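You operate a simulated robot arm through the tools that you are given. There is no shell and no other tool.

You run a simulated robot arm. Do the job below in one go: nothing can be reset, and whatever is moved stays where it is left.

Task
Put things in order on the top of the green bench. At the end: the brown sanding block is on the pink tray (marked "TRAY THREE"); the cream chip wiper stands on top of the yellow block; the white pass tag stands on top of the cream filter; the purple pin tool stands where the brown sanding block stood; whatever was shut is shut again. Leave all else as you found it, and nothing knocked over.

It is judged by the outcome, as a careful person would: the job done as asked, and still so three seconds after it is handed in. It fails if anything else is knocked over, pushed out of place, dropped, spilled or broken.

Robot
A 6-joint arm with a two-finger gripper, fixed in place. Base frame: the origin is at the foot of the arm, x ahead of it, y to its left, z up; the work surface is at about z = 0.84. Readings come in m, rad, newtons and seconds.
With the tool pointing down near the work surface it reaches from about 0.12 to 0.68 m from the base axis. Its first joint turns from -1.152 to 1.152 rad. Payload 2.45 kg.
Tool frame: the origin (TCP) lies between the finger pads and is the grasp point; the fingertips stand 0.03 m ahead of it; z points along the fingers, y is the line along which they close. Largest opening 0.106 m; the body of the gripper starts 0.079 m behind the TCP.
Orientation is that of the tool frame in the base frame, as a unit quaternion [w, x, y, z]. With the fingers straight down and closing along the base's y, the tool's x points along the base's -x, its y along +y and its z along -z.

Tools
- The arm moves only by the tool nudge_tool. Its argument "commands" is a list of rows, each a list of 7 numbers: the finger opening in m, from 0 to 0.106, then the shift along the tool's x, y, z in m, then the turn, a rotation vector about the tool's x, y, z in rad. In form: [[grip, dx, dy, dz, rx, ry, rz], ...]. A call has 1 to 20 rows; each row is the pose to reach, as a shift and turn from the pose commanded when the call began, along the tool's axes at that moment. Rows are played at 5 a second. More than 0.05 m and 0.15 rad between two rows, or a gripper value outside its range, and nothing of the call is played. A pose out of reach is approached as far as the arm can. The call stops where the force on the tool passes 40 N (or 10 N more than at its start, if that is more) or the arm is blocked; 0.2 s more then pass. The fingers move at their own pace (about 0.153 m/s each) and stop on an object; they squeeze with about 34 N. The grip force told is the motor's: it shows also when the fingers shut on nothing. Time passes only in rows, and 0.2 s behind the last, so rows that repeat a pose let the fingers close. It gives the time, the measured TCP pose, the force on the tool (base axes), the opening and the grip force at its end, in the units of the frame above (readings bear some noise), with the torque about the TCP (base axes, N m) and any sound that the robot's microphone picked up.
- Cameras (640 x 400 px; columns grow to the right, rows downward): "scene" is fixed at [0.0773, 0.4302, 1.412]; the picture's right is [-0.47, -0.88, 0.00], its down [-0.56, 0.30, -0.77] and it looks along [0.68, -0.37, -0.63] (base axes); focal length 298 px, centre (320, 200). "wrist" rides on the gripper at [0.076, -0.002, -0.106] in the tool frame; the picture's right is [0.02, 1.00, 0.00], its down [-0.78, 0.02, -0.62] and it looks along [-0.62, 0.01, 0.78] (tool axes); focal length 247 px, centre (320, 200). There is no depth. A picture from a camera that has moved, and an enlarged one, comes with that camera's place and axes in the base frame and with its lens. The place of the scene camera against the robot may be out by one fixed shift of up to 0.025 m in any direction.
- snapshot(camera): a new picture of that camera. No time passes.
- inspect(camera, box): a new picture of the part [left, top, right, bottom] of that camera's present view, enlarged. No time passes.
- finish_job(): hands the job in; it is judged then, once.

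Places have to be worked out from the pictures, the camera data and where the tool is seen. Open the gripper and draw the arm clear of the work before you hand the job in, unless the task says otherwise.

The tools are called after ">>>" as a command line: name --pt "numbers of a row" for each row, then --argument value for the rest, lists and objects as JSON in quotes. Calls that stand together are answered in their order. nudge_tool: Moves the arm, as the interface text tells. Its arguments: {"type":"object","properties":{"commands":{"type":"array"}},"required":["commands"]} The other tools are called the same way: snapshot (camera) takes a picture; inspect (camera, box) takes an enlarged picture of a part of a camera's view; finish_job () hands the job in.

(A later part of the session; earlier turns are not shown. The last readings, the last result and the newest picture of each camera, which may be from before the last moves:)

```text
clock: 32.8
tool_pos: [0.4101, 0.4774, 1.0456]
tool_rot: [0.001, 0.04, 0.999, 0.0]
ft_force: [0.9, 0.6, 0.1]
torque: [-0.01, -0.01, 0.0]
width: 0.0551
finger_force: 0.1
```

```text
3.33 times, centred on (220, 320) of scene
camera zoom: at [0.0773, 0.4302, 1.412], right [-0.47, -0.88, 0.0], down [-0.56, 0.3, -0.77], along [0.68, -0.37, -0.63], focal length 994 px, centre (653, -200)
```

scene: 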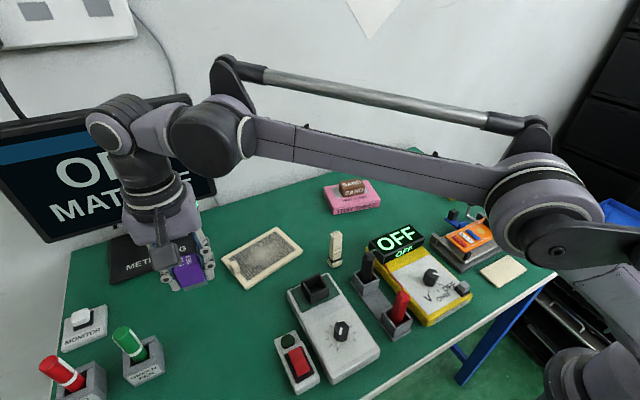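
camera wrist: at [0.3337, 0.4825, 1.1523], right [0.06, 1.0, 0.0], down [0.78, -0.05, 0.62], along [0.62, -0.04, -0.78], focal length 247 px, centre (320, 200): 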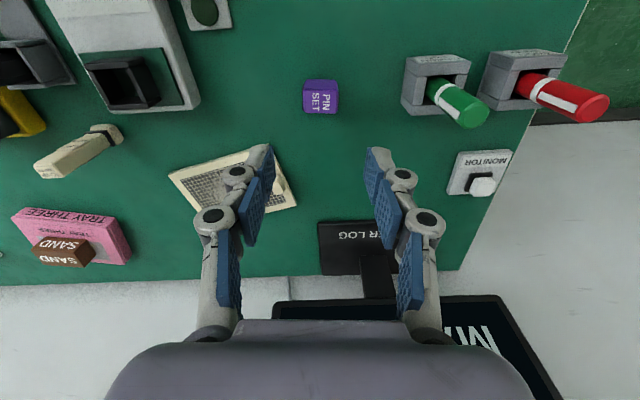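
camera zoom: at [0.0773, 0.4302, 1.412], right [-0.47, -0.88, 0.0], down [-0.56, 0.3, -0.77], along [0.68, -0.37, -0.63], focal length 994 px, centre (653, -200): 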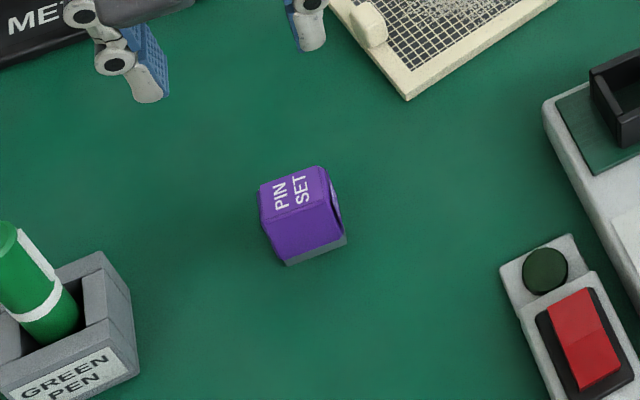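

The pin tool stands upright where the block was. Next I go above the chip wiper (about 0.454, 0.208) at z ≈ 1.08 to measure it.

>>> nudge_tool --pt "0.06 -0.0094 -0.0379 -0.01 0 0 -0.011" --pt "0.065 -0.0187 -0.0759 -0.02 0 0 -0.023" --pt "0.07 -0.0281 -0.1138 -0.03 0 0 -0.034" --pt "0.07 -0.0374 -0.1518 -0.035 0 0 -0.046" --pt "0.07 -0.0468 -0.1897 -0.035 0 0 -0.057" --pt "0.07 -0.0561 -0.2277 -0.035 0 0 -0.069" --pt "0.07 -0.0655 -0.2656 -0.035 0 0 -0.08" --pt "0.07 -0.0655 -0.2656 -0.035 0 0 -0.08"

>>> snapshot --camera "wrist"

>>> inspect --camera "wrist" --box '[240, 40, 400, 150]'

>>> inspect --camera "scene" --box '[280, 210, 400, 300]'

```text
clock: 34.6
tool_pos: [0.4541, 0.2075, 1.0797]
tool_rot: [0.001, 0.0, 1.0, -0.001]
ft_force: [-0.2, 0.4, 0.1]
torque: [-0.04, -0.01, 0.01]
width: 0.0701
finger_force: 0.0
```

```text
taken
camera wrist: at [0.3769, 0.2058, 1.1858], right [-0.02, 1.0, 0.0], down [0.78, 0.02, 0.62], along [0.62, 0.01, -0.78], focal length 247 px, centre (320, 200)
```

wrist: 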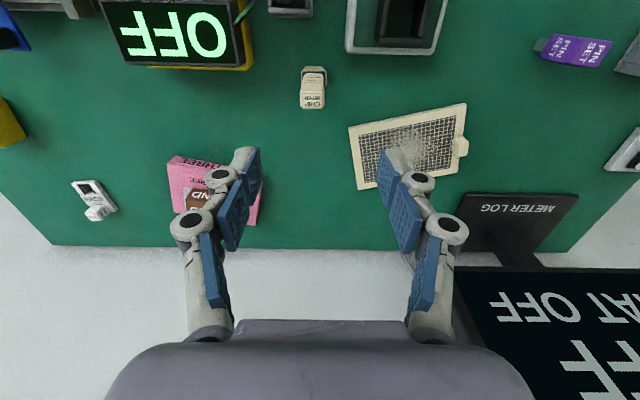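

```text
3.64 times, centred on (320, 95) of wrist
camera zoom: at [0.3769, 0.2058, 1.1858], right [-0.02, 1.0, 0.0], down [0.78, 0.02, 0.62], along [0.62, 0.01, -0.78], focal length 898 px, centre (320, 582)
```

zoom: 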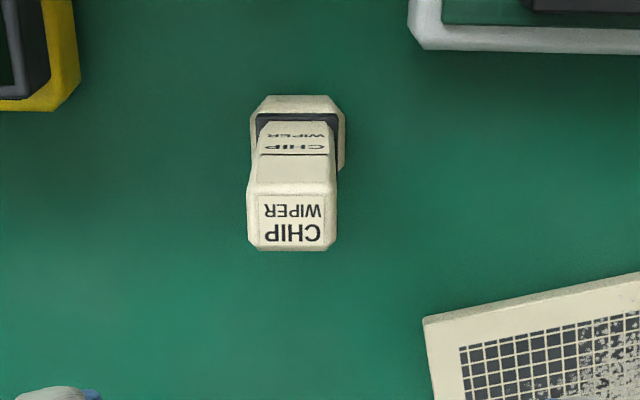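

```text
4.44 times, centred on (340, 255) of scene
camera zoom: at [0.0773, 0.4302, 1.412], right [-0.47, -0.88, 0.0], down [-0.56, 0.3, -0.77], along [0.68, -0.37, -0.63], focal length 1325 px, centre (231, -44)
```

zoom: 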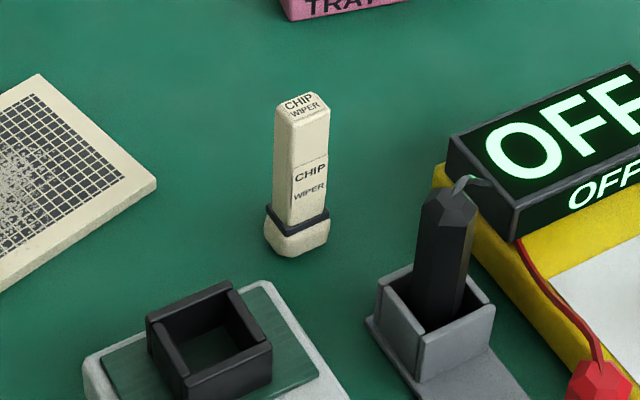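

The wiper stands at about (0.454, 0.199), aligned with the base axes, about 0.024 wide in y. I shift over it and lower to just above its top for a check.

>>> nudge_tool --pt "0.06 0 -0.0085 0.02 0 0 0" --pt "0.06 0 -0.0085 0.06 0 0 0" --pt "0.06 0 -0.0085 0.08 0 0 0" --pt "0.06 0 -0.0085 0.08 0 0 0"

>>> snapshot --camera "wrist"

>>> inspect --camera "wrist" --box '[240, 70, 400, 180]'

>>> inspect --camera "scene" --box '[280, 190, 400, 290]'

```text
clock: 35.6
tool_pos: [0.4546, 0.1996, 0.9966]
tool_rot: [0.0, 0.0, 1.0, 0.0]
ft_force: [-0.1, 0.0, -1.5]
torque: [-0.03, 0.02, 0.0]
width: 0.0603
finger_force: 0.1
```

```text
taken
camera wrist: at [0.3776, 0.1982, 1.1038], right [-0.02, 1.0, 0.0], down [0.78, 0.02, 0.62], along [0.62, 0.01, -0.78], focal length 247 px, centre (320, 200)
```

wrist: 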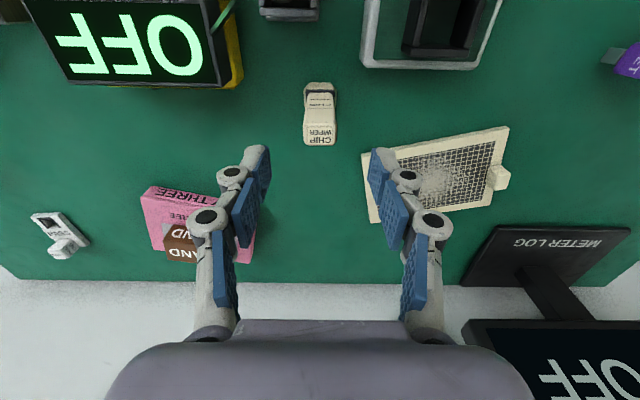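

```text
3.64 times, centred on (320, 125) of wrist
camera zoom: at [0.3776, 0.1982, 1.1038], right [-0.02, 1.0, 0.0], down [0.78, 0.02, 0.62], along [0.62, 0.01, -0.78], focal length 898 px, centre (320, 473)
```

zoom: 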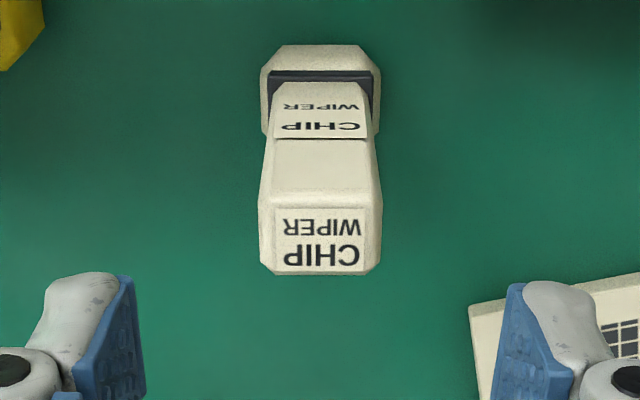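

```text
4.00 times, centred on (340, 240) of scene
camera zoom: at [0.0773, 0.4302, 1.412], right [-0.47, -0.88, 0.0], down [-0.56, 0.3, -0.77], along [0.68, -0.37, -0.63], focal length 1192 px, centre (240, 40)
```

zoom: 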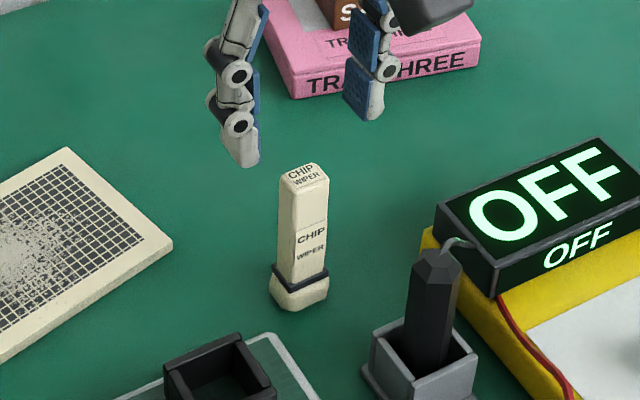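

The wiper is centred between the fingers in y; two-view heights put its top near 0.94 and its centre x ≈ 0.4495, so I shift 5 mm back in x, descend to TCP z ≈ 0.905 and close.

>>> nudge_tool --pt "0.06 0.005 0 0.0 0 0 0" --pt "0.06 0.005 0 0.03 0 0 0" --pt "0.06 0.005 0 0.06 0 0 0" --pt "0.06 0.005 0 0.0916 0 0 0" --pt "0.06 0.005 0 0.0916 0 0 0"

>>> snapshot --camera "wrist"

>>> inspect --camera "scene" --box '[280, 190, 400, 290]'

```text
clock: 36.8
tool_pos: [0.4497, 0.2019, 0.9057]
tool_rot: [0.0, 0.0, 1.0, 0.0]
ft_force: [0.5, -0.4, -0.2]
torque: [-0.02, -0.03, 0.01]
width: 0.0601
finger_force: 0.2
```

```text
taken
camera wrist: at [0.3736, 0.1993, 1.013], right [-0.02, 1.0, 0.0], down [0.78, 0.02, 0.62], along [0.62, 0.01, -0.78], focal length 247 px, centre (320, 200)
```

wrist: 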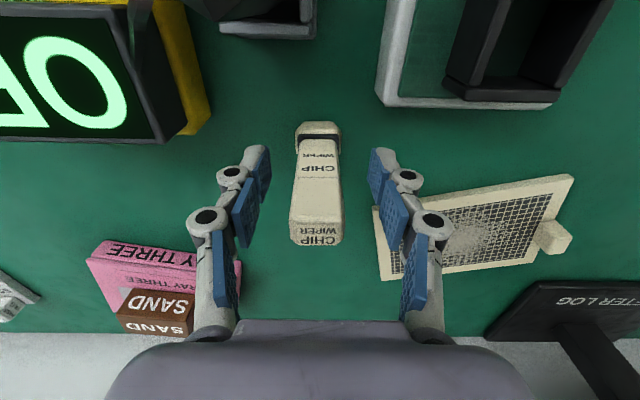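

```text
4.00 times, centred on (340, 240) of scene
camera zoom: at [0.0773, 0.4302, 1.412], right [-0.47, -0.88, 0.0], down [-0.56, 0.3, -0.77], along [0.68, -0.37, -0.63], focal length 1192 px, centre (240, 40)
```

zoom: 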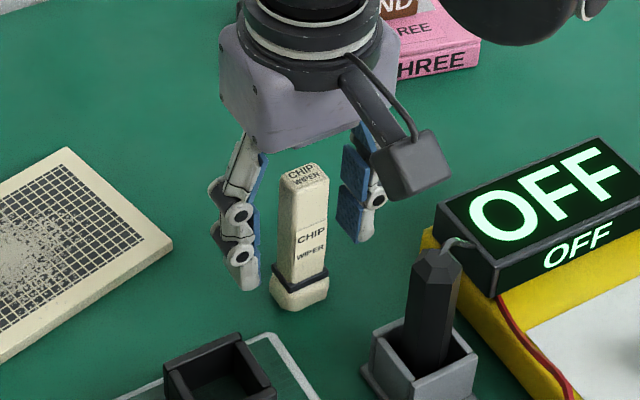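

The fingers straddle the wiper with it about 2 mm to the -y side; I shift 1.5 mm, close, and lift.

>>> nudge_tool --pt "0.06 0 -0.0015 0 0 0 0" --pt "0.04 0 -0.0015 0 0 0 0" --pt "0.01 0 -0.0015 0 0 0 0" --pt "0.01 0 -0.0015 0 0 0 0" --pt "0.01 0 -0.0015 0 0 0 0"

>>> snapshot --camera "wrist"

>>> inspect --camera "scene" --box '[280, 190, 400, 290]'

```text
clock: 38.0
tool_pos: [0.4504, 0.1991, 0.9067]
tool_rot: [0.001, 0.0, 1.0, 0.0]
ft_force: [0.0, -0.3, 1.8]
torque: [-0.01, -0.05, 0.0]
width: 0.0227
finger_force: 33.8
```

```text
taken
camera wrist: at [0.3739, 0.1978, 1.0132], right [-0.02, 1.0, 0.0], down [0.78, 0.02, 0.62], along [0.62, 0.01, -0.78], focal length 247 px, centre (320, 200)
```

wrist: 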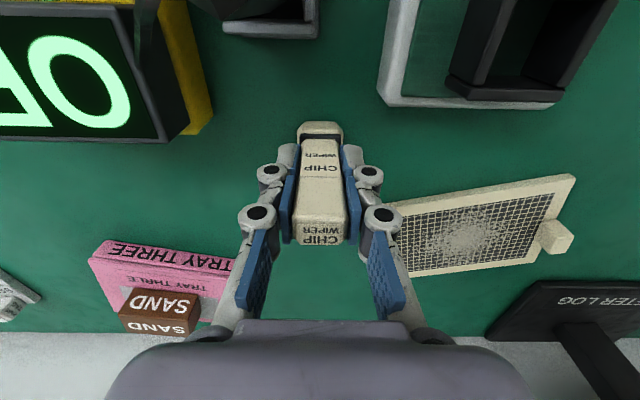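

```text
4.00 times, centred on (340, 240) of scene
camera zoom: at [0.0773, 0.4302, 1.412], right [-0.47, -0.88, 0.0], down [-0.56, 0.3, -0.77], along [0.68, -0.37, -0.63], focal length 1192 px, centre (240, 40)
```

zoom: 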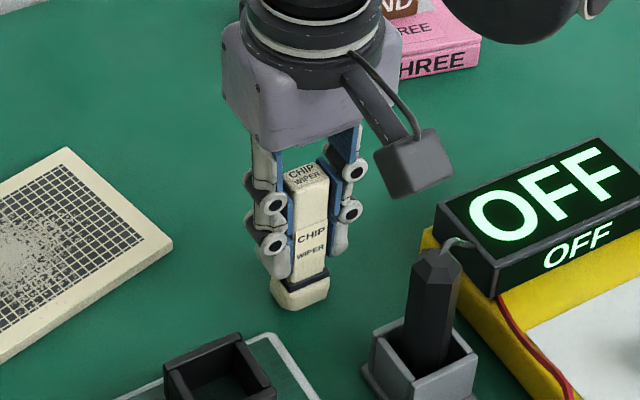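

The wiper is held upright (width 0.0227; TCP is about 0.067 above its foot). I lift to z ≈ 1.10 and move to a point beside the yellow block to view that block unobstructed.

>>> nudge_tool --pt "0.01 0 0 -0.02 0 0 0" --pt "0.01 0 0 -0.06 0 0 0" --pt "0.01 0 0 -0.105 0 0 0" --pt "0.01 0 0 -0.15 0 0 0" --pt "0.01 0 0 -0.195 0 0 0" --pt "0.01 0.001 -0.041 -0.195 0 0 0" --pt "0.01 0.002 -0.082 -0.195 0 0 0" --pt "0.01 0.004 -0.123 -0.195 0 0 0" --pt "0.01 0.005 -0.164 -0.195 0 0 0" --pt "0.01 0.006 -0.205 -0.195 0 0 0" --pt "0.01 0.007 -0.246 -0.195 0 0 0" --pt "0.01 0.009 -0.288 -0.195 0 0 0" --pt "0.01 0.01 -0.33 -0.195 0 0 0" --pt "0.01 0.01 -0.33 -0.195 0 0 0"

>>> snapshot --camera "wrist"

>>> inspect --camera "wrist" --box '[180, 90, 310, 180]'

```text
clock: 41.0
tool_pos: [0.4373, -0.1312, 1.1006]
tool_rot: [0.0, 0.0, 1.0, 0.0]
ft_force: [-0.1, 0.1, -0.7]
torque: [0.01, 0.01, 0.0]
width: 0.0226
finger_force: 34.3
```

```text
taken
camera wrist: at [0.3616, -0.133, 1.207], right [-0.02, 1.0, 0.0], down [0.78, 0.02, 0.62], along [0.62, 0.01, -0.78], focal length 247 px, centre (320, 200)
```

wrist: 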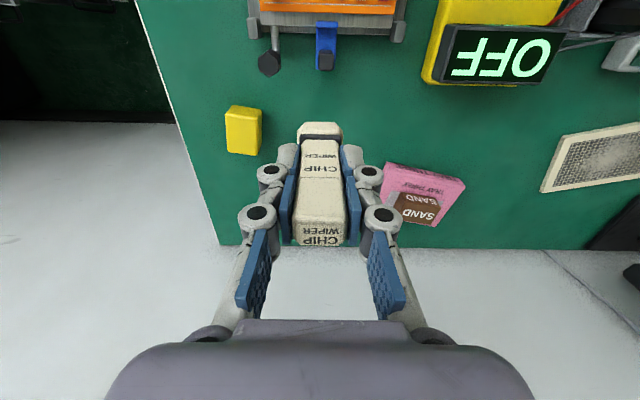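

```text
4.44 times, centred on (245, 135) of wrist
camera zoom: at [0.3616, -0.133, 1.207], right [-0.02, 1.0, 0.0], down [0.78, 0.02, 0.62], along [0.62, 0.01, -0.78], focal length 1098 px, centre (653, 489)
```

zoom: 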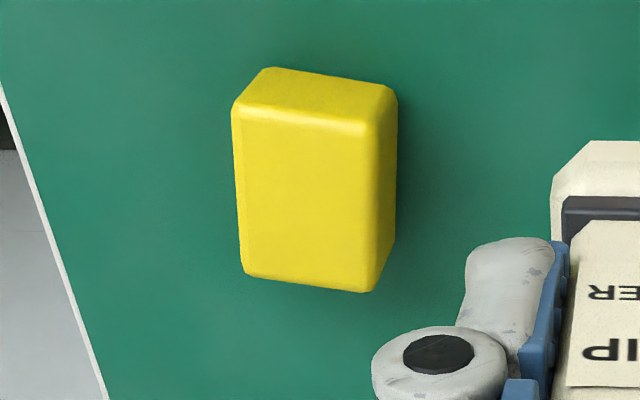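

The yellow block's top is about z 0.873, centre (0.511, -0.242), 0.041 × 0.057, yaw about -7°. I bring the wiper above its centre at TCP z ≈ 1.0, turned to match.

>>> nudge_tool --pt "0.01 -0.015 -0.022 0.0 0 0 0.024" --pt "0.01 -0.03 -0.044 0.0 0 0 0.049" --pt "0.01 -0.045 -0.066 0.02 0 0 0.073" --pt "0.01 -0.06 -0.089 0.05 0 0 0.098" --pt "0.01 -0.0747 -0.1108 0.08 0 0 0.122" --pt "0.01 -0.0747 -0.1108 0.1 0 0 0.122" --pt "0.01 -0.0747 -0.1108 0.1 0 0 0.122"

>>> snapshot --camera "wrist"

>>> inspect --camera "scene" --box '[400, 110, 520, 220]'

>>> inspect --camera "wrist" --box '[240, 70, 400, 180]'

```text
clock: 42.6
tool_pos: [0.5151, -0.2398, 1.0008]
tool_rot: [0.0, 0.06, 0.998, 0.0]
ft_force: [0.1, -1.3, -0.9]
torque: [-0.02, 0.05, -0.03]
width: 0.0226
finger_force: 33.8
```

```text
taken
camera wrist: at [0.4394, -0.2333, 1.1067], right [0.1, 0.99, 0.0], down [0.78, -0.08, 0.62], along [0.62, -0.06, -0.78], focal length 247 px, centre (320, 200)
```

wrist: 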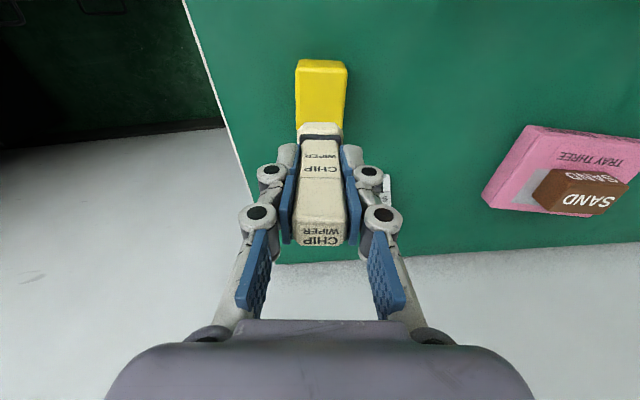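

```text
3.64 times, centred on (460, 165) of scene
camera zoom: at [0.0773, 0.4302, 1.412], right [-0.47, -0.88, 0.0], down [-0.56, 0.3, -0.77], along [0.68, -0.37, -0.63], focal length 1084 px, centre (-189, 327)
```

zoom: 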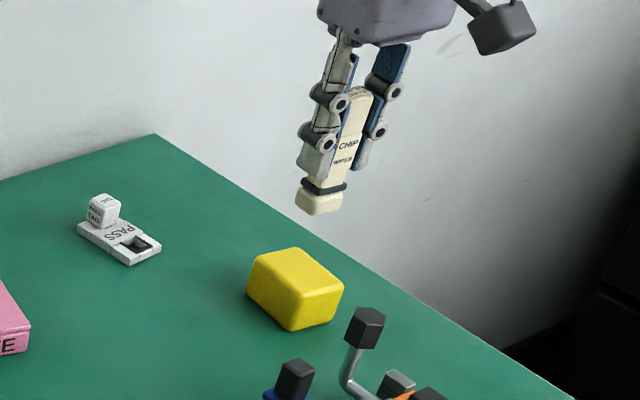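

```text
3.64 times, centred on (320, 125) of wrist
camera zoom: at [0.4394, -0.2333, 1.1067], right [0.1, 0.99, 0.0], down [0.78, -0.08, 0.62], along [0.62, -0.06, -0.78], focal length 898 px, centre (320, 473)
```

zoom: 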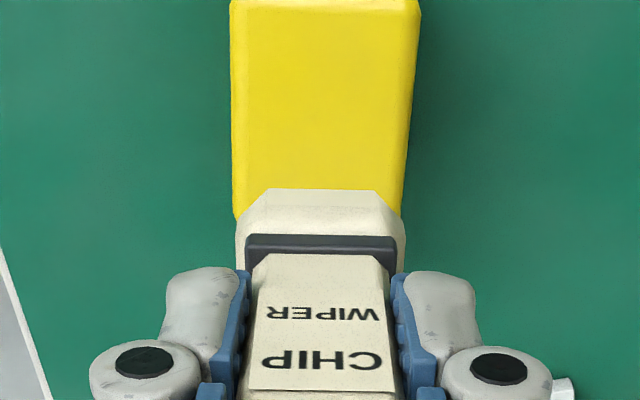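

The wiper and yellow block line up sideways; lengthwise I need to come back about 4 mm. I correct and lower to about 9 mm above expected contact.

>>> nudge_tool --pt "0.01 0.004 0 0.01 0 0 0" --pt "0.01 0.004 0 0.03 0 0 0" --pt "0.01 0.004 0 0.05 0 0 0" --pt "0.01 0.004 0 0.052 0 0 0" --pt "0.01 0.004 0 0.052 0 0 0"

>>> inspect --camera "scene" --box '[420, 130, 510, 210]'

>>> inspect --camera "wrist" --box '[240, 70, 400, 180]'

```text
clock: 43.8
tool_pos: [0.5118, -0.2428, 0.951]
tool_rot: [0.001, 0.061, 0.998, -0.001]
ft_force: [-1.3, -1.0, -0.1]
torque: [-0.03, 0.02, 0.04]
width: 0.0226
finger_force: 33.9
```

```text
5.00 times, centred on (465, 170) of scene
camera zoom: at [0.0773, 0.4302, 1.412], right [-0.47, -0.88, 0.0], down [-0.56, 0.3, -0.77], along [0.68, -0.37, -0.63], focal length 1490 px, centre (-405, 350)
```

zoom: 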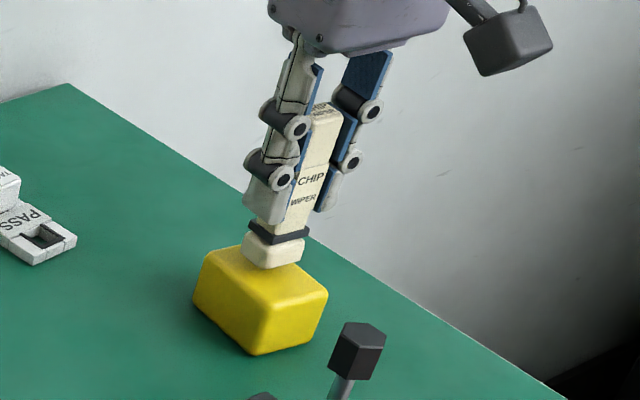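

```text
3.64 times, centred on (320, 125) of wrist
camera zoom: at [0.4371, -0.2344, 1.057], right [0.1, 0.99, 0.0], down [0.78, -0.08, 0.62], along [0.62, -0.06, -0.78], focal length 898 px, centre (320, 473)
```

zoom: 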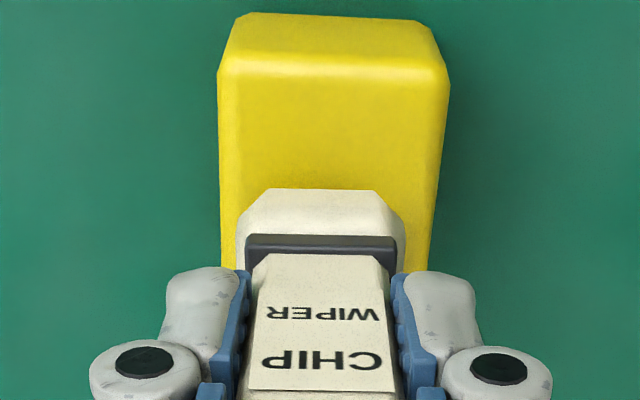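

The wiper is about 1 cm above the block, about 2 mm toward -y of its centre line. I correct that and lower in small steps.

>>> nudge_tool --pt "0.01 0 0.002 0.002 0 0 0" --pt "0.01 0 0.002 0.004 0 0 0" --pt "0.01 0 0.002 0.006 0 0 0" --pt "0.01 0 0.002 0.008 0 0 0" --pt "0.01 0 0.002 0.008 0 0 0"

>>> inspect --camera "scene" --box '[430, 150, 490, 210]'

```text
clock: 44.8
tool_pos: [0.5124, -0.2409, 0.9467]
tool_rot: [0.0, 0.062, 0.998, 0.0]
ft_force: [-0.6, 0.5, 11.7]
torque: [0.07, 0.08, 0.01]
width: 0.0224
finger_force: 34.0
stopped in row 4: the force on the tool passed its limit at 46 N (the readings are from after the stop); the commanded pose is now the measured one
```

```text
6.67 times, centred on (460, 180) of scene
camera zoom: at [0.0771, 0.4304, 1.412], right [-0.47, -0.88, 0.0], down [-0.56, 0.3, -0.77], along [0.68, -0.37, -0.63], focal length 1987 px, centre (-613, 333)
```

zoom: 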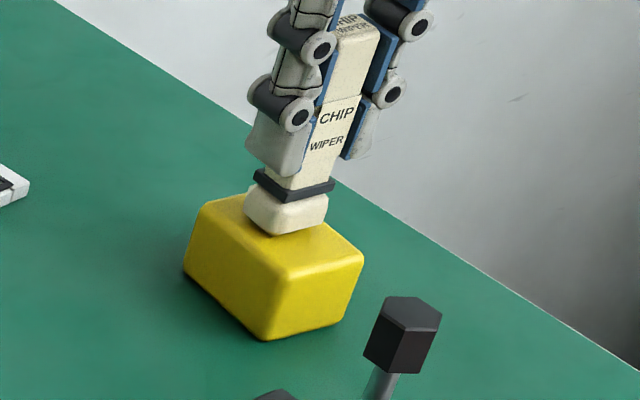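

The wiper touches down on the block at TCP z ≈ 0.947 (block top ≈ 0.88) and sits near its centre. I ease up 1 mm, open gently and check before rising.

>>> nudge_tool --pt "0.01 0 0 -0.001 0 0 0" --pt "0.01 0 0 -0.001 0 0 0" --pt "0.026 0 0 -0.001 0 0 0" --pt "0.035 0 0 -0.001 0 0 0" --pt "0.05 0 0 -0.001 0 0 0" --pt "0.055 0 0 -0.001 0 0 0" --pt "0.055 0 0 -0.001 0 0 0"

>>> snapshot --camera "wrist"

>>> inspect --camera "scene" --box '[430, 130, 510, 210]'

```text
clock: 46.4
tool_pos: [0.5129, -0.2405, 0.9468]
tool_rot: [0.0, 0.061, 0.998, -0.001]
ft_force: [0.0, 0.5, -0.6]
torque: [0.01, -0.02, -0.01]
width: 0.0549
finger_force: 0.1
```

```text
taken
camera wrist: at [0.4366, -0.2327, 1.0529], right [0.1, 0.99, 0.0], down [0.78, -0.08, 0.62], along [0.62, -0.06, -0.78], focal length 247 px, centre (320, 200)
```

wrist: 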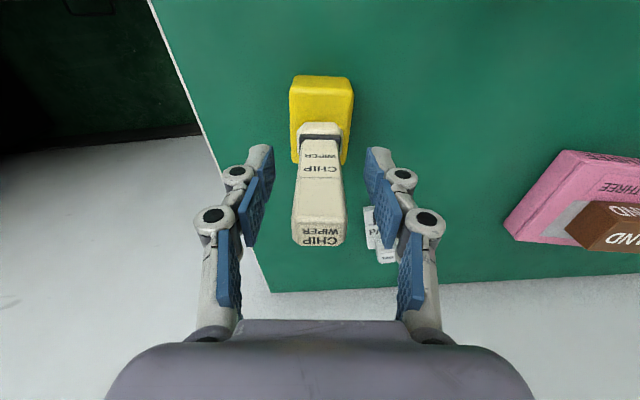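

```text
5.00 times, centred on (470, 170) of scene
camera zoom: at [0.0773, 0.4302, 1.412], right [-0.47, -0.88, 0.0], down [-0.56, 0.3, -0.77], along [0.68, -0.37, -0.63], focal length 1490 px, centre (-430, 350)
```

zoom: 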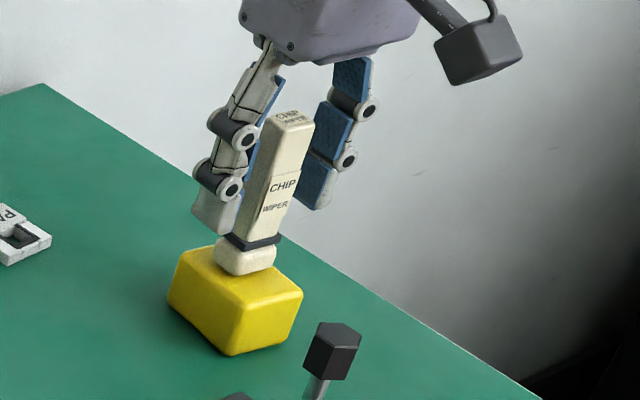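

The wiper stands freely on the yellow block. I rise straight up well clear of it, then move to view the pass tag.

>>> nudge_tool --pt "0.06 0 0 -0.03 0 0 0" --pt "0.06 0 0 -0.07 0 0 0" --pt "0.06 0 0 -0.115 0 0 0" --pt "0.06 0 0 -0.16 0 0 0" --pt "0.06 -0.026 0.024 -0.16 0 0 -0.04" --pt "0.06 -0.053 0.047 -0.16 0 0 -0.08" --pt "0.06 -0.0795 0.0707 -0.14 0 0 -0.122" --pt "0.06 -0.0795 0.0707 -0.14 0 0 -0.122"

>>> snapshot --camera "wrist"

>>> inspect --camera "wrist" --box '[260, 100, 380, 180]'

>>> snapshot --camera "scene"

```text
clock: 48.2
tool_pos: [0.6003, -0.182, 1.0868]
tool_rot: [0.0, 0.0, 1.0, -0.001]
ft_force: [0.2, 0.3, -0.6]
torque: [0.0, -0.03, -0.01]
width: 0.0601
finger_force: 0.1
```

```text
taken
camera wrist: at [0.5238, -0.1841, 1.1931], right [-0.02, 1.0, 0.0], down [0.78, 0.02, 0.62], along [0.62, 0.01, -0.78], focal length 247 px, centre (320, 200)
```

wrist: 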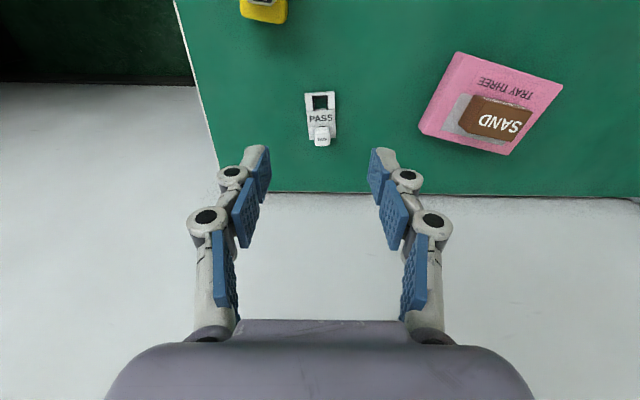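

```text
5.00 times, centred on (320, 140) of wrist
camera zoom: at [0.5238, -0.1841, 1.1931], right [-0.02, 1.0, 0.0], down [0.78, 0.02, 0.62], along [0.62, 0.01, -0.78], focal length 1235 px, centre (320, 500)
```

zoom: 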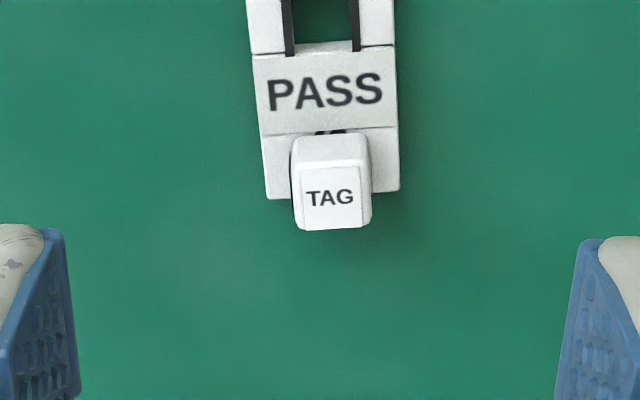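

```text
taken
```

scene: 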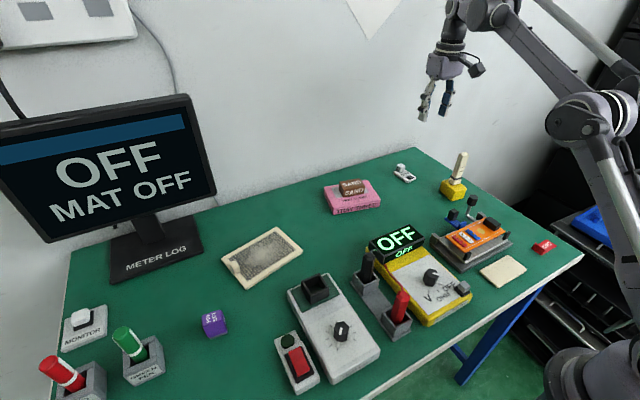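

The tag card is about 0.040 × 0.067 with yaw about +4.8°; its knob is centred near (0.673, -0.179), top about z 0.869, 0.022 wide. That is about 0.696 m from the base axis, so I'll pitch the tool outward; first the yaw and a small move.

>>> nudge_tool --pt "0.06 -0.015 0.002 0.01 0 0 -0.042" --pt "0.06 -0.03 0.003 0.03 0 0 -0.084" --pt "0.06 -0.03 0.003 0.04 0 0 -0.084"

```text
clock: 49.0
tool_pos: [0.6293, -0.1759, 1.0469]
tool_rot: [0.001, -0.042, 0.999, -0.001]
ft_force: [0.9, 0.5, -0.2]
torque: [0.06, 0.01, -0.01]
width: 0.0599
finger_force: 0.1
out of reach, approached as far as the arm can: row 2
```

The straight-down pose is near the reach limit at this height, so I now pitch the tool outward by about 12° and come lower.

>>> nudge_tool --pt "0.06 0 0 0 0 -0.07 0" --pt "0.06 0 0 0.01 0 -0.14 0" --pt "0.06 -0.005 -0.002 0.02 0 -0.21 0" --pt "0.06 -0.0107 -0.004 0.047 0 -0.21 0" --pt "0.06 -0.0107 -0.004 0.047 0 -0.21 0"

>>> snapshot --camera "wrist"

>>> inspect --camera "wrist" --box '[260, 80, 380, 160]'

>>> inspect --camera "scene" --box '[380, 70, 520, 210]'

```text
clock: 50.2
tool_pos: [0.6662, -0.1866, 1.0166]
tool_rot: [0.105, -0.042, 0.994, 0.004]
ft_force: [0.1, 0.5, 0.1]
torque: [0.0, -0.01, 0.03]
width: 0.0598
finger_force: 0.1
out of reach, approached as far as the arm can: row 2, 3, 4, 5
```

```text
taken
camera wrist: at [0.5698, -0.197, 1.1043], right [-0.1, 0.99, -0.01], down [0.63, 0.07, 0.77], along [0.77, 0.08, -0.64], focal length 247 px, centre (320, 200)
```

wrist: 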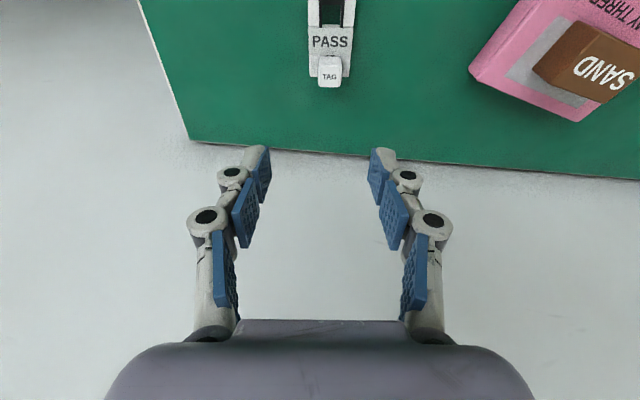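

```text
5.00 times, centred on (320, 120) of wrist
camera zoom: at [0.5698, -0.197, 1.1043], right [-0.1, 0.99, -0.01], down [0.63, 0.07, 0.77], along [0.77, 0.08, -0.64], focal length 1235 px, centre (320, 600)
```

zoom: 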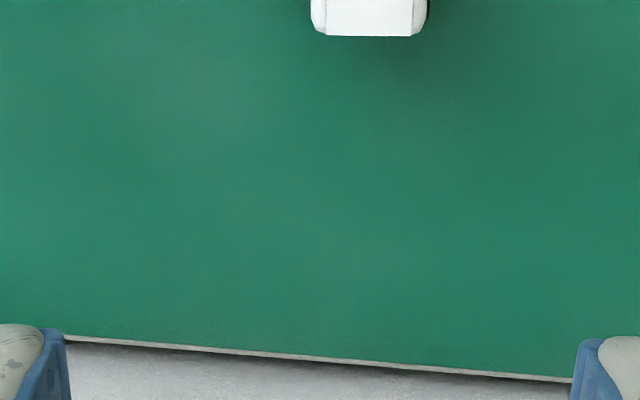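

```text
2.86 times, centred on (450, 140) of scene
camera zoom: at [0.0773, 0.4302, 1.412], right [-0.47, -0.88, 0.0], down [-0.56, 0.3, -0.77], along [0.68, -0.37, -0.63], focal length 852 px, centre (-51, 371)
```

zoom: 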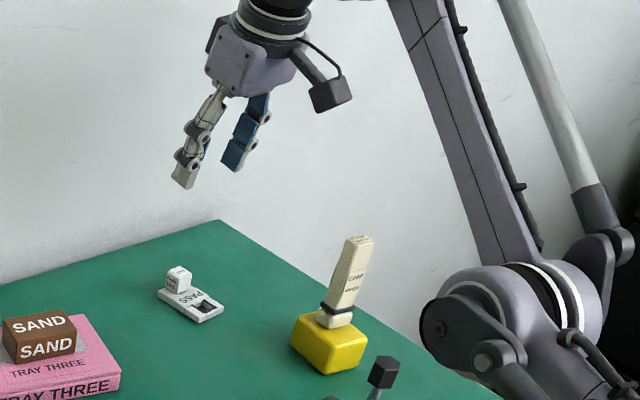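

The tilt was reached, but the position ended 3 cm farther out and higher than asked and the rows were reported out of reach. I look at the arm's posture before doing anything more.

>>> snapshot --camera "scene"

```text
taken
```

scene: 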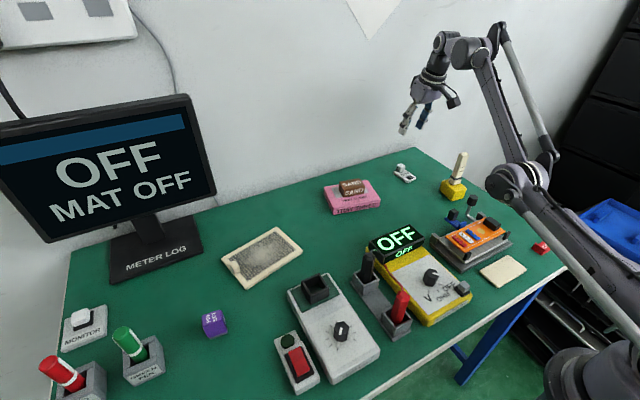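

The arm's elbow seems to have passed through the stretched-out position to a lower posture, which is why it could not come in. I un-pitch and draw back and up to the earlier good pose near (0.60, -0.175, 1.08), then check the posture.

>>> nudge_tool --pt "0.06 0.005 0.002 -0.02 0 0.05 0" --pt "0.06 0.01 0.004 -0.04 0 0.1 0" --pt "0.06 0.016 0.006 -0.065 0 0.155 0" --pt "0.06 0.022 0.0074 -0.0864 0 0.21 0" --pt "0.06 0.022 0.0074 -0.0864 0 0.21 0"

>>> snapshot --camera "scene"

```text
clock: 51.4
tool_pos: [0.6084, -0.1779, 1.089]
tool_rot: [0.001, -0.042, 0.999, -0.001]
ft_force: [0.7, 0.0, 0.3]
torque: [0.01, -0.01, 0.01]
width: 0.0601
finger_force: 0.0
out of reach, approached as far as the arm can: row 3, 4, 5
```

```text
taken
```

scene: 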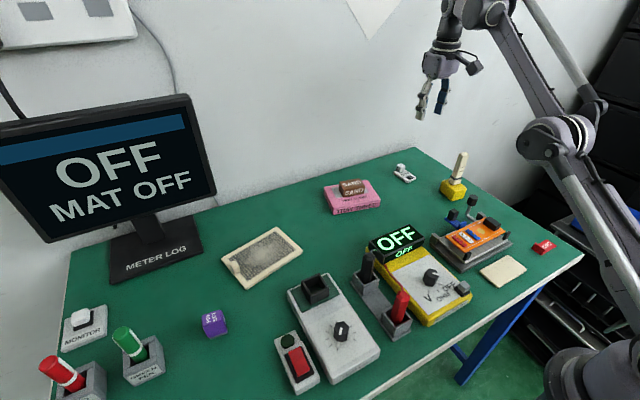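

The arm is nearly straight now. I draw back farther and up toward (0.50, -0.15, 1.18) so that the elbow can bend up again.

>>> nudge_tool --pt "0.06 0.025 0.01 -0.025 0 0 0" --pt "0.06 0.049 0.019 -0.05 0 0 0" --pt "0.06 0.073 0.029 -0.075 0 0 0" --pt "0.06 0.097 0.038 -0.1 0 0 0" --pt "0.06 0.097 0.038 -0.1 0 0 0"

>>> snapshot --camera "scene"

```text
clock: 52.6
tool_pos: [0.507, -0.1487, 1.1882]
tool_rot: [0.0, -0.043, 0.999, -0.001]
ft_force: [0.3, -0.5, 0.9]
torque: [0.01, 0.01, 0.02]
width: 0.0599
finger_force: 0.1
```

```text
taken
```

scene: 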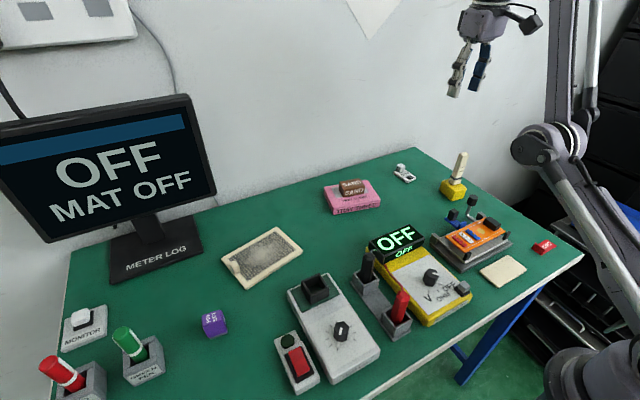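

This pose was reached without trouble, but the elbow looks lower/farther forward than before. I test the posture by moving farther in at height, to (0.42, -0.12, 1.15), and look again.

>>> nudge_tool --pt "0.06 0.03 0.01 0.01 0 0 0" --pt "0.06 0.06 0.02 0.02 0 0 0" --pt "0.06 0.085 0.035 0.035 0 0 0" --pt "0.06 0.085 0.035 0.035 0 0 0"

>>> snapshot --camera "scene"

>>> snapshot --camera "wrist"

```text
clock: 53.6
tool_pos: [0.5037, -0.1474, 1.1871]
tool_rot: [0.001, -0.042, 0.999, -0.001]
ft_force: [-1.0, -0.4, 1.0]
torque: [0.01, -0.01, -0.03]
width: 0.0599
finger_force: 0.1
out of reach, approached as far as the arm can: row 1, 2, 3, 4
```

```text
taken
```

scene: 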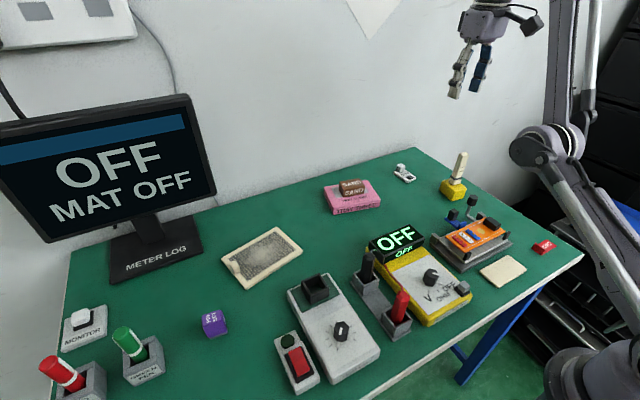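

```text
taken
camera wrist: at [0.4271, -0.1557, 1.2935], right [-0.1, 0.99, 0.0], down [0.78, 0.08, 0.62], along [0.62, 0.06, -0.78], focal length 247 px, centre (320, 200)
```

wrist: 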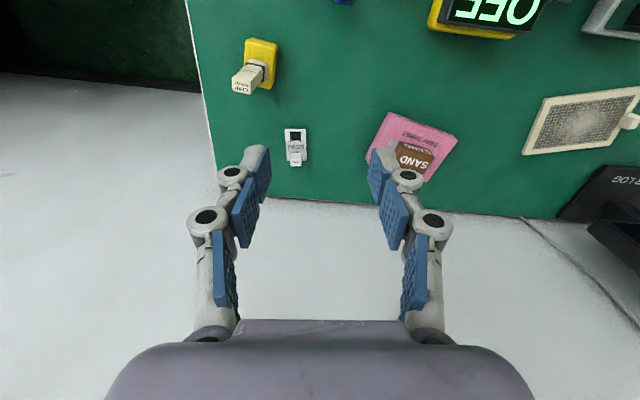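

The arm refuses to move inward: it appears stuck slightly past the straight-elbow position. Here, high and clear of everything, I stretch it fully outward and then pull in, to bring the elbow back to its normal side.

>>> nudge_tool --pt "0.06 -0.0223 -0.0086 -0.032 0 0 0" --pt "0.06 -0.0223 -0.0086 -0.032 0 0 0" --pt "0.06 0 0 0 0 0 0" --pt "0.06 0.028 0.011 0.015 0 0 0" --pt "0.06 0.056 0.0216 0.03 0 0 0" --pt "0.06 0.056 0.0216 0.03 0 0 0"

>>> snapshot --camera "scene"

```text
clock: 55.0
tool_pos: [0.5031, -0.1488, 1.1867]
tool_rot: [0.002, -0.042, 0.999, -0.001]
ft_force: [-0.2, 0.8, 0.0]
torque: [-0.01, -0.02, 0.0]
width: 0.0603
finger_force: 0.1
out of reach, approached as far as the arm can: row 1, 2, 4, 5, 6
```

```text
taken
```

scene: 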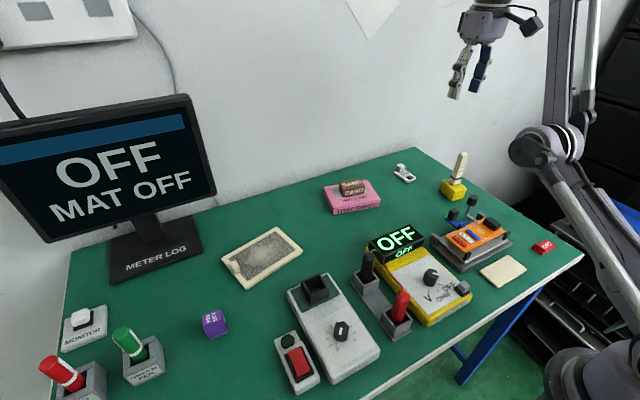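

Still stuck on the inward move. I look closely at the arm's posture in the scene picture.

>>> inspect --camera "scene" --box '[440, 0, 640, 140]'

>>> inspect --camera "scene" --box '[440, 120, 640, 400]'

```text
2.86 times, centred on (540, 70) of scene
camera zoom: at [0.0773, 0.4302, 1.412], right [-0.47, -0.88, 0.0], down [-0.56, 0.3, -0.77], along [0.68, -0.37, -0.63], focal length 852 px, centre (-309, 571)
```

zoom: 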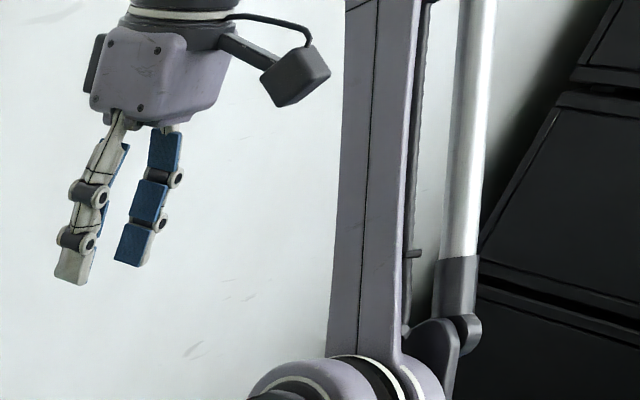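

```text
1.43 times, centred on (540, 260) of scene
camera zoom: at [0.0773, 0.4302, 1.412], right [-0.47, -0.88, 0.0], down [-0.56, 0.3, -0.77], along [0.68, -0.37, -0.63], focal length 426 px, centre (6, 114)
```

zoom: 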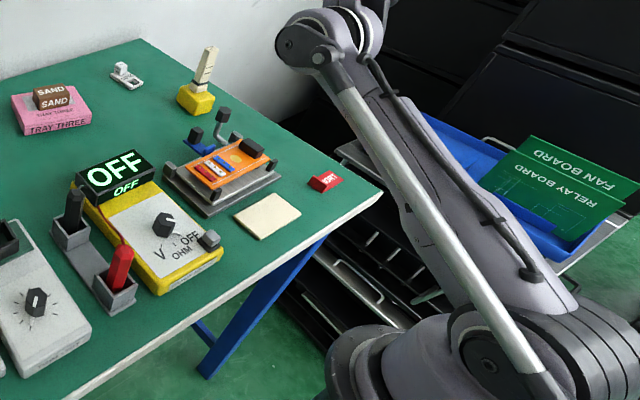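

The enlarged view can show beyond the frame; I use that to see the wrist and the whole arm.

>>> inspect --camera "scene" --box '[240, 0, 640, 4]'

>>> inspect --camera "scene" --box '[580, 0, 640, 400]'

```text
1.60 times, centred on (440, 2) of scene
camera zoom: at [0.0773, 0.4302, 1.412], right [-0.47, -0.88, 0.0], down [-0.56, 0.3, -0.77], along [0.68, -0.37, -0.63], focal length 477 px, centre (128, 517)
```

zoom: 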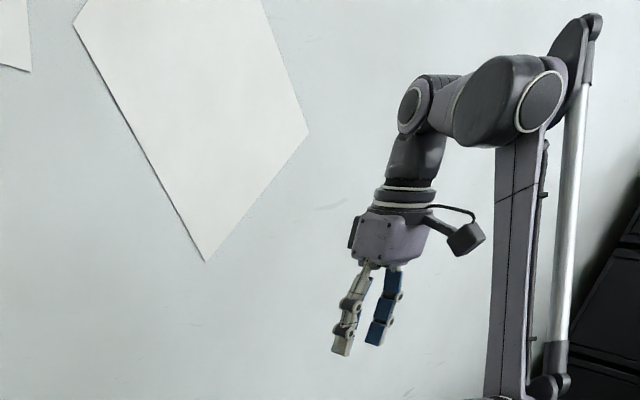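

```text
1.00 times, centred on (610, 200) of scene (not enlarged: the box is as wide or as high as the picture)
camera zoom: at [0.0773, 0.4302, 1.412], right [-0.47, -0.88, 0.0], down [-0.56, 0.3, -0.77], along [0.68, -0.37, -0.63], focal length 298 px, centre (30, 200)
```

zoom: 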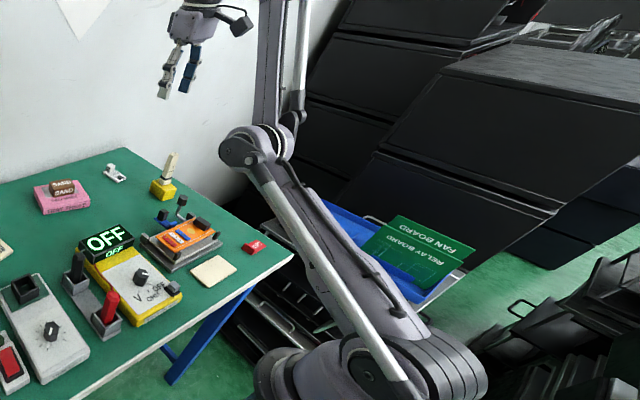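

The wider views show the posture clearly: shoulder near z 1.05, upper arm at 24°, forearm at 66° – the elbow is on its lower side, and it slipped there when a pose was a hair beyond full stretch. From these the reach at z ≈ 0.88 should be about 0.70 m with the tool straight down, so no pitch is needed; I retrace that just-beyond-reach point to flip the elbow back, then pull in.

>>> nudge_tool --pt "0.06 -0.0273 -0.0103 0.0275 0 0 0" --pt "0.06 -0.0546 -0.0205 0.055 0 0 0" --pt "0.06 -0.0818 -0.0308 0.0825 0 0 0" --pt "0.06 -0.1091 -0.041 0.11 0 0 0" --pt "0.06 -0.1243 -0.0408 0.1299 0 0 0" --pt "0.06 -0.1243 -0.0408 0.1399 0 0 0" --pt "0.06 -0.0944 -0.0342 0.1399 0 0 0" --pt "0.06 -0.0748 -0.0276 0.1399 0 0 0" --pt "0.06 -0.0748 -0.0276 0.1399 0 0 0"

>>> inspect --camera "scene" --box '[580, 0, 640, 400]'

```text
clock: 57.0
tool_pos: [0.5827, -0.1744, 1.0572]
tool_rot: [0.001, -0.042, 0.999, -0.001]
ft_force: [0.3, -0.2, 0.0]
torque: [0.01, -0.01, 0.0]
width: 0.0601
finger_force: 0.1
out of reach, approached as far as the arm can: row 8, 9
```

```text
1.00 times, centred on (610, 200) of scene (not enlarged: the box is as wide or as high as the picture)
camera zoom: at [0.0773, 0.4302, 1.412], right [-0.47, -0.88, 0.0], down [-0.56, 0.3, -0.77], along [0.68, -0.37, -0.63], focal length 298 px, centre (30, 200)
```

zoom: 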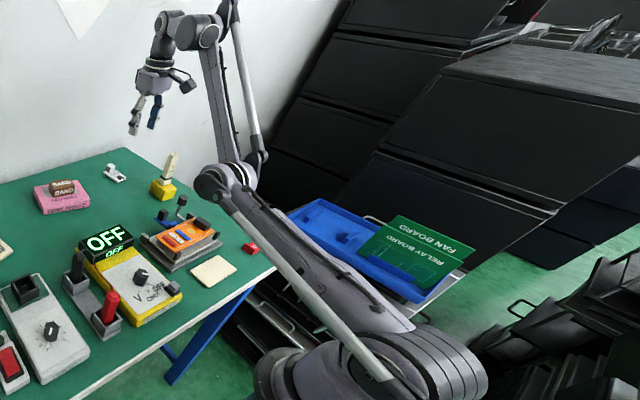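

It stayed on the lower side since that point was just within reach this time. I try again, stretching about 1 mm beyond the limit from a nearly straight arm, then pulling in.

>>> nudge_tool --pt "0.06 -0.0279 -0.011 0 0 0 0" --pt "0.06 -0.0391 -0.0154 0 0 0 0" --pt "0.06 -0.0447 -0.0176 0 0 0 0" --pt "0.06 -0.04 -0.0158 0 0 0 0" --pt "0.06 -0.0186 -0.0073 0 0 0 0" --pt "0.06 0 0 0 0 0 0" --pt "0.06 0.0186 0.0073 0 0 0 0" --pt "0.06 0.0186 0.0073 0 0 0 0"

```text
clock: 58.8
tool_pos: [0.5654, -0.1694, 1.0543]
tool_rot: [0.001, -0.042, 0.999, -0.001]
ft_force: [0.5, 1.0, 0.9]
torque: [0.02, -0.01, -0.03]
width: 0.0601
finger_force: 0.0
out of reach, approached as far as the arm can: row 3, 4
```

Now the inward pose was reached. I check the posture.

>>> inspect --camera "scene" --box '[580, 0, 640, 400]'

>>> snapshot --camera "wrist"

```text
1.00 times, centred on (610, 200) of scene (not enlarged: the box is as wide or as high as the picture)
camera zoom: at [0.0773, 0.4303, 1.412], right [-0.47, -0.88, 0.0], down [-0.56, 0.3, -0.77], along [0.68, -0.37, -0.63], focal length 298 px, centre (30, 200)
```

zoom: 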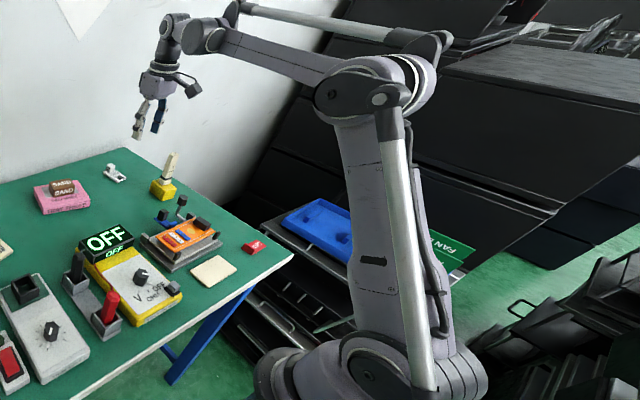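

```text
taken
camera wrist: at [0.4886, -0.1777, 1.1606], right [-0.1, 0.99, 0.0], down [0.78, 0.08, 0.62], along [0.62, 0.06, -0.78], focal length 247 px, centre (320, 200)
```

wrist: 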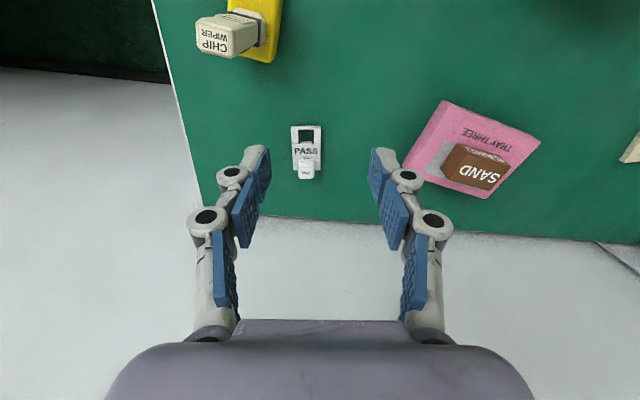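

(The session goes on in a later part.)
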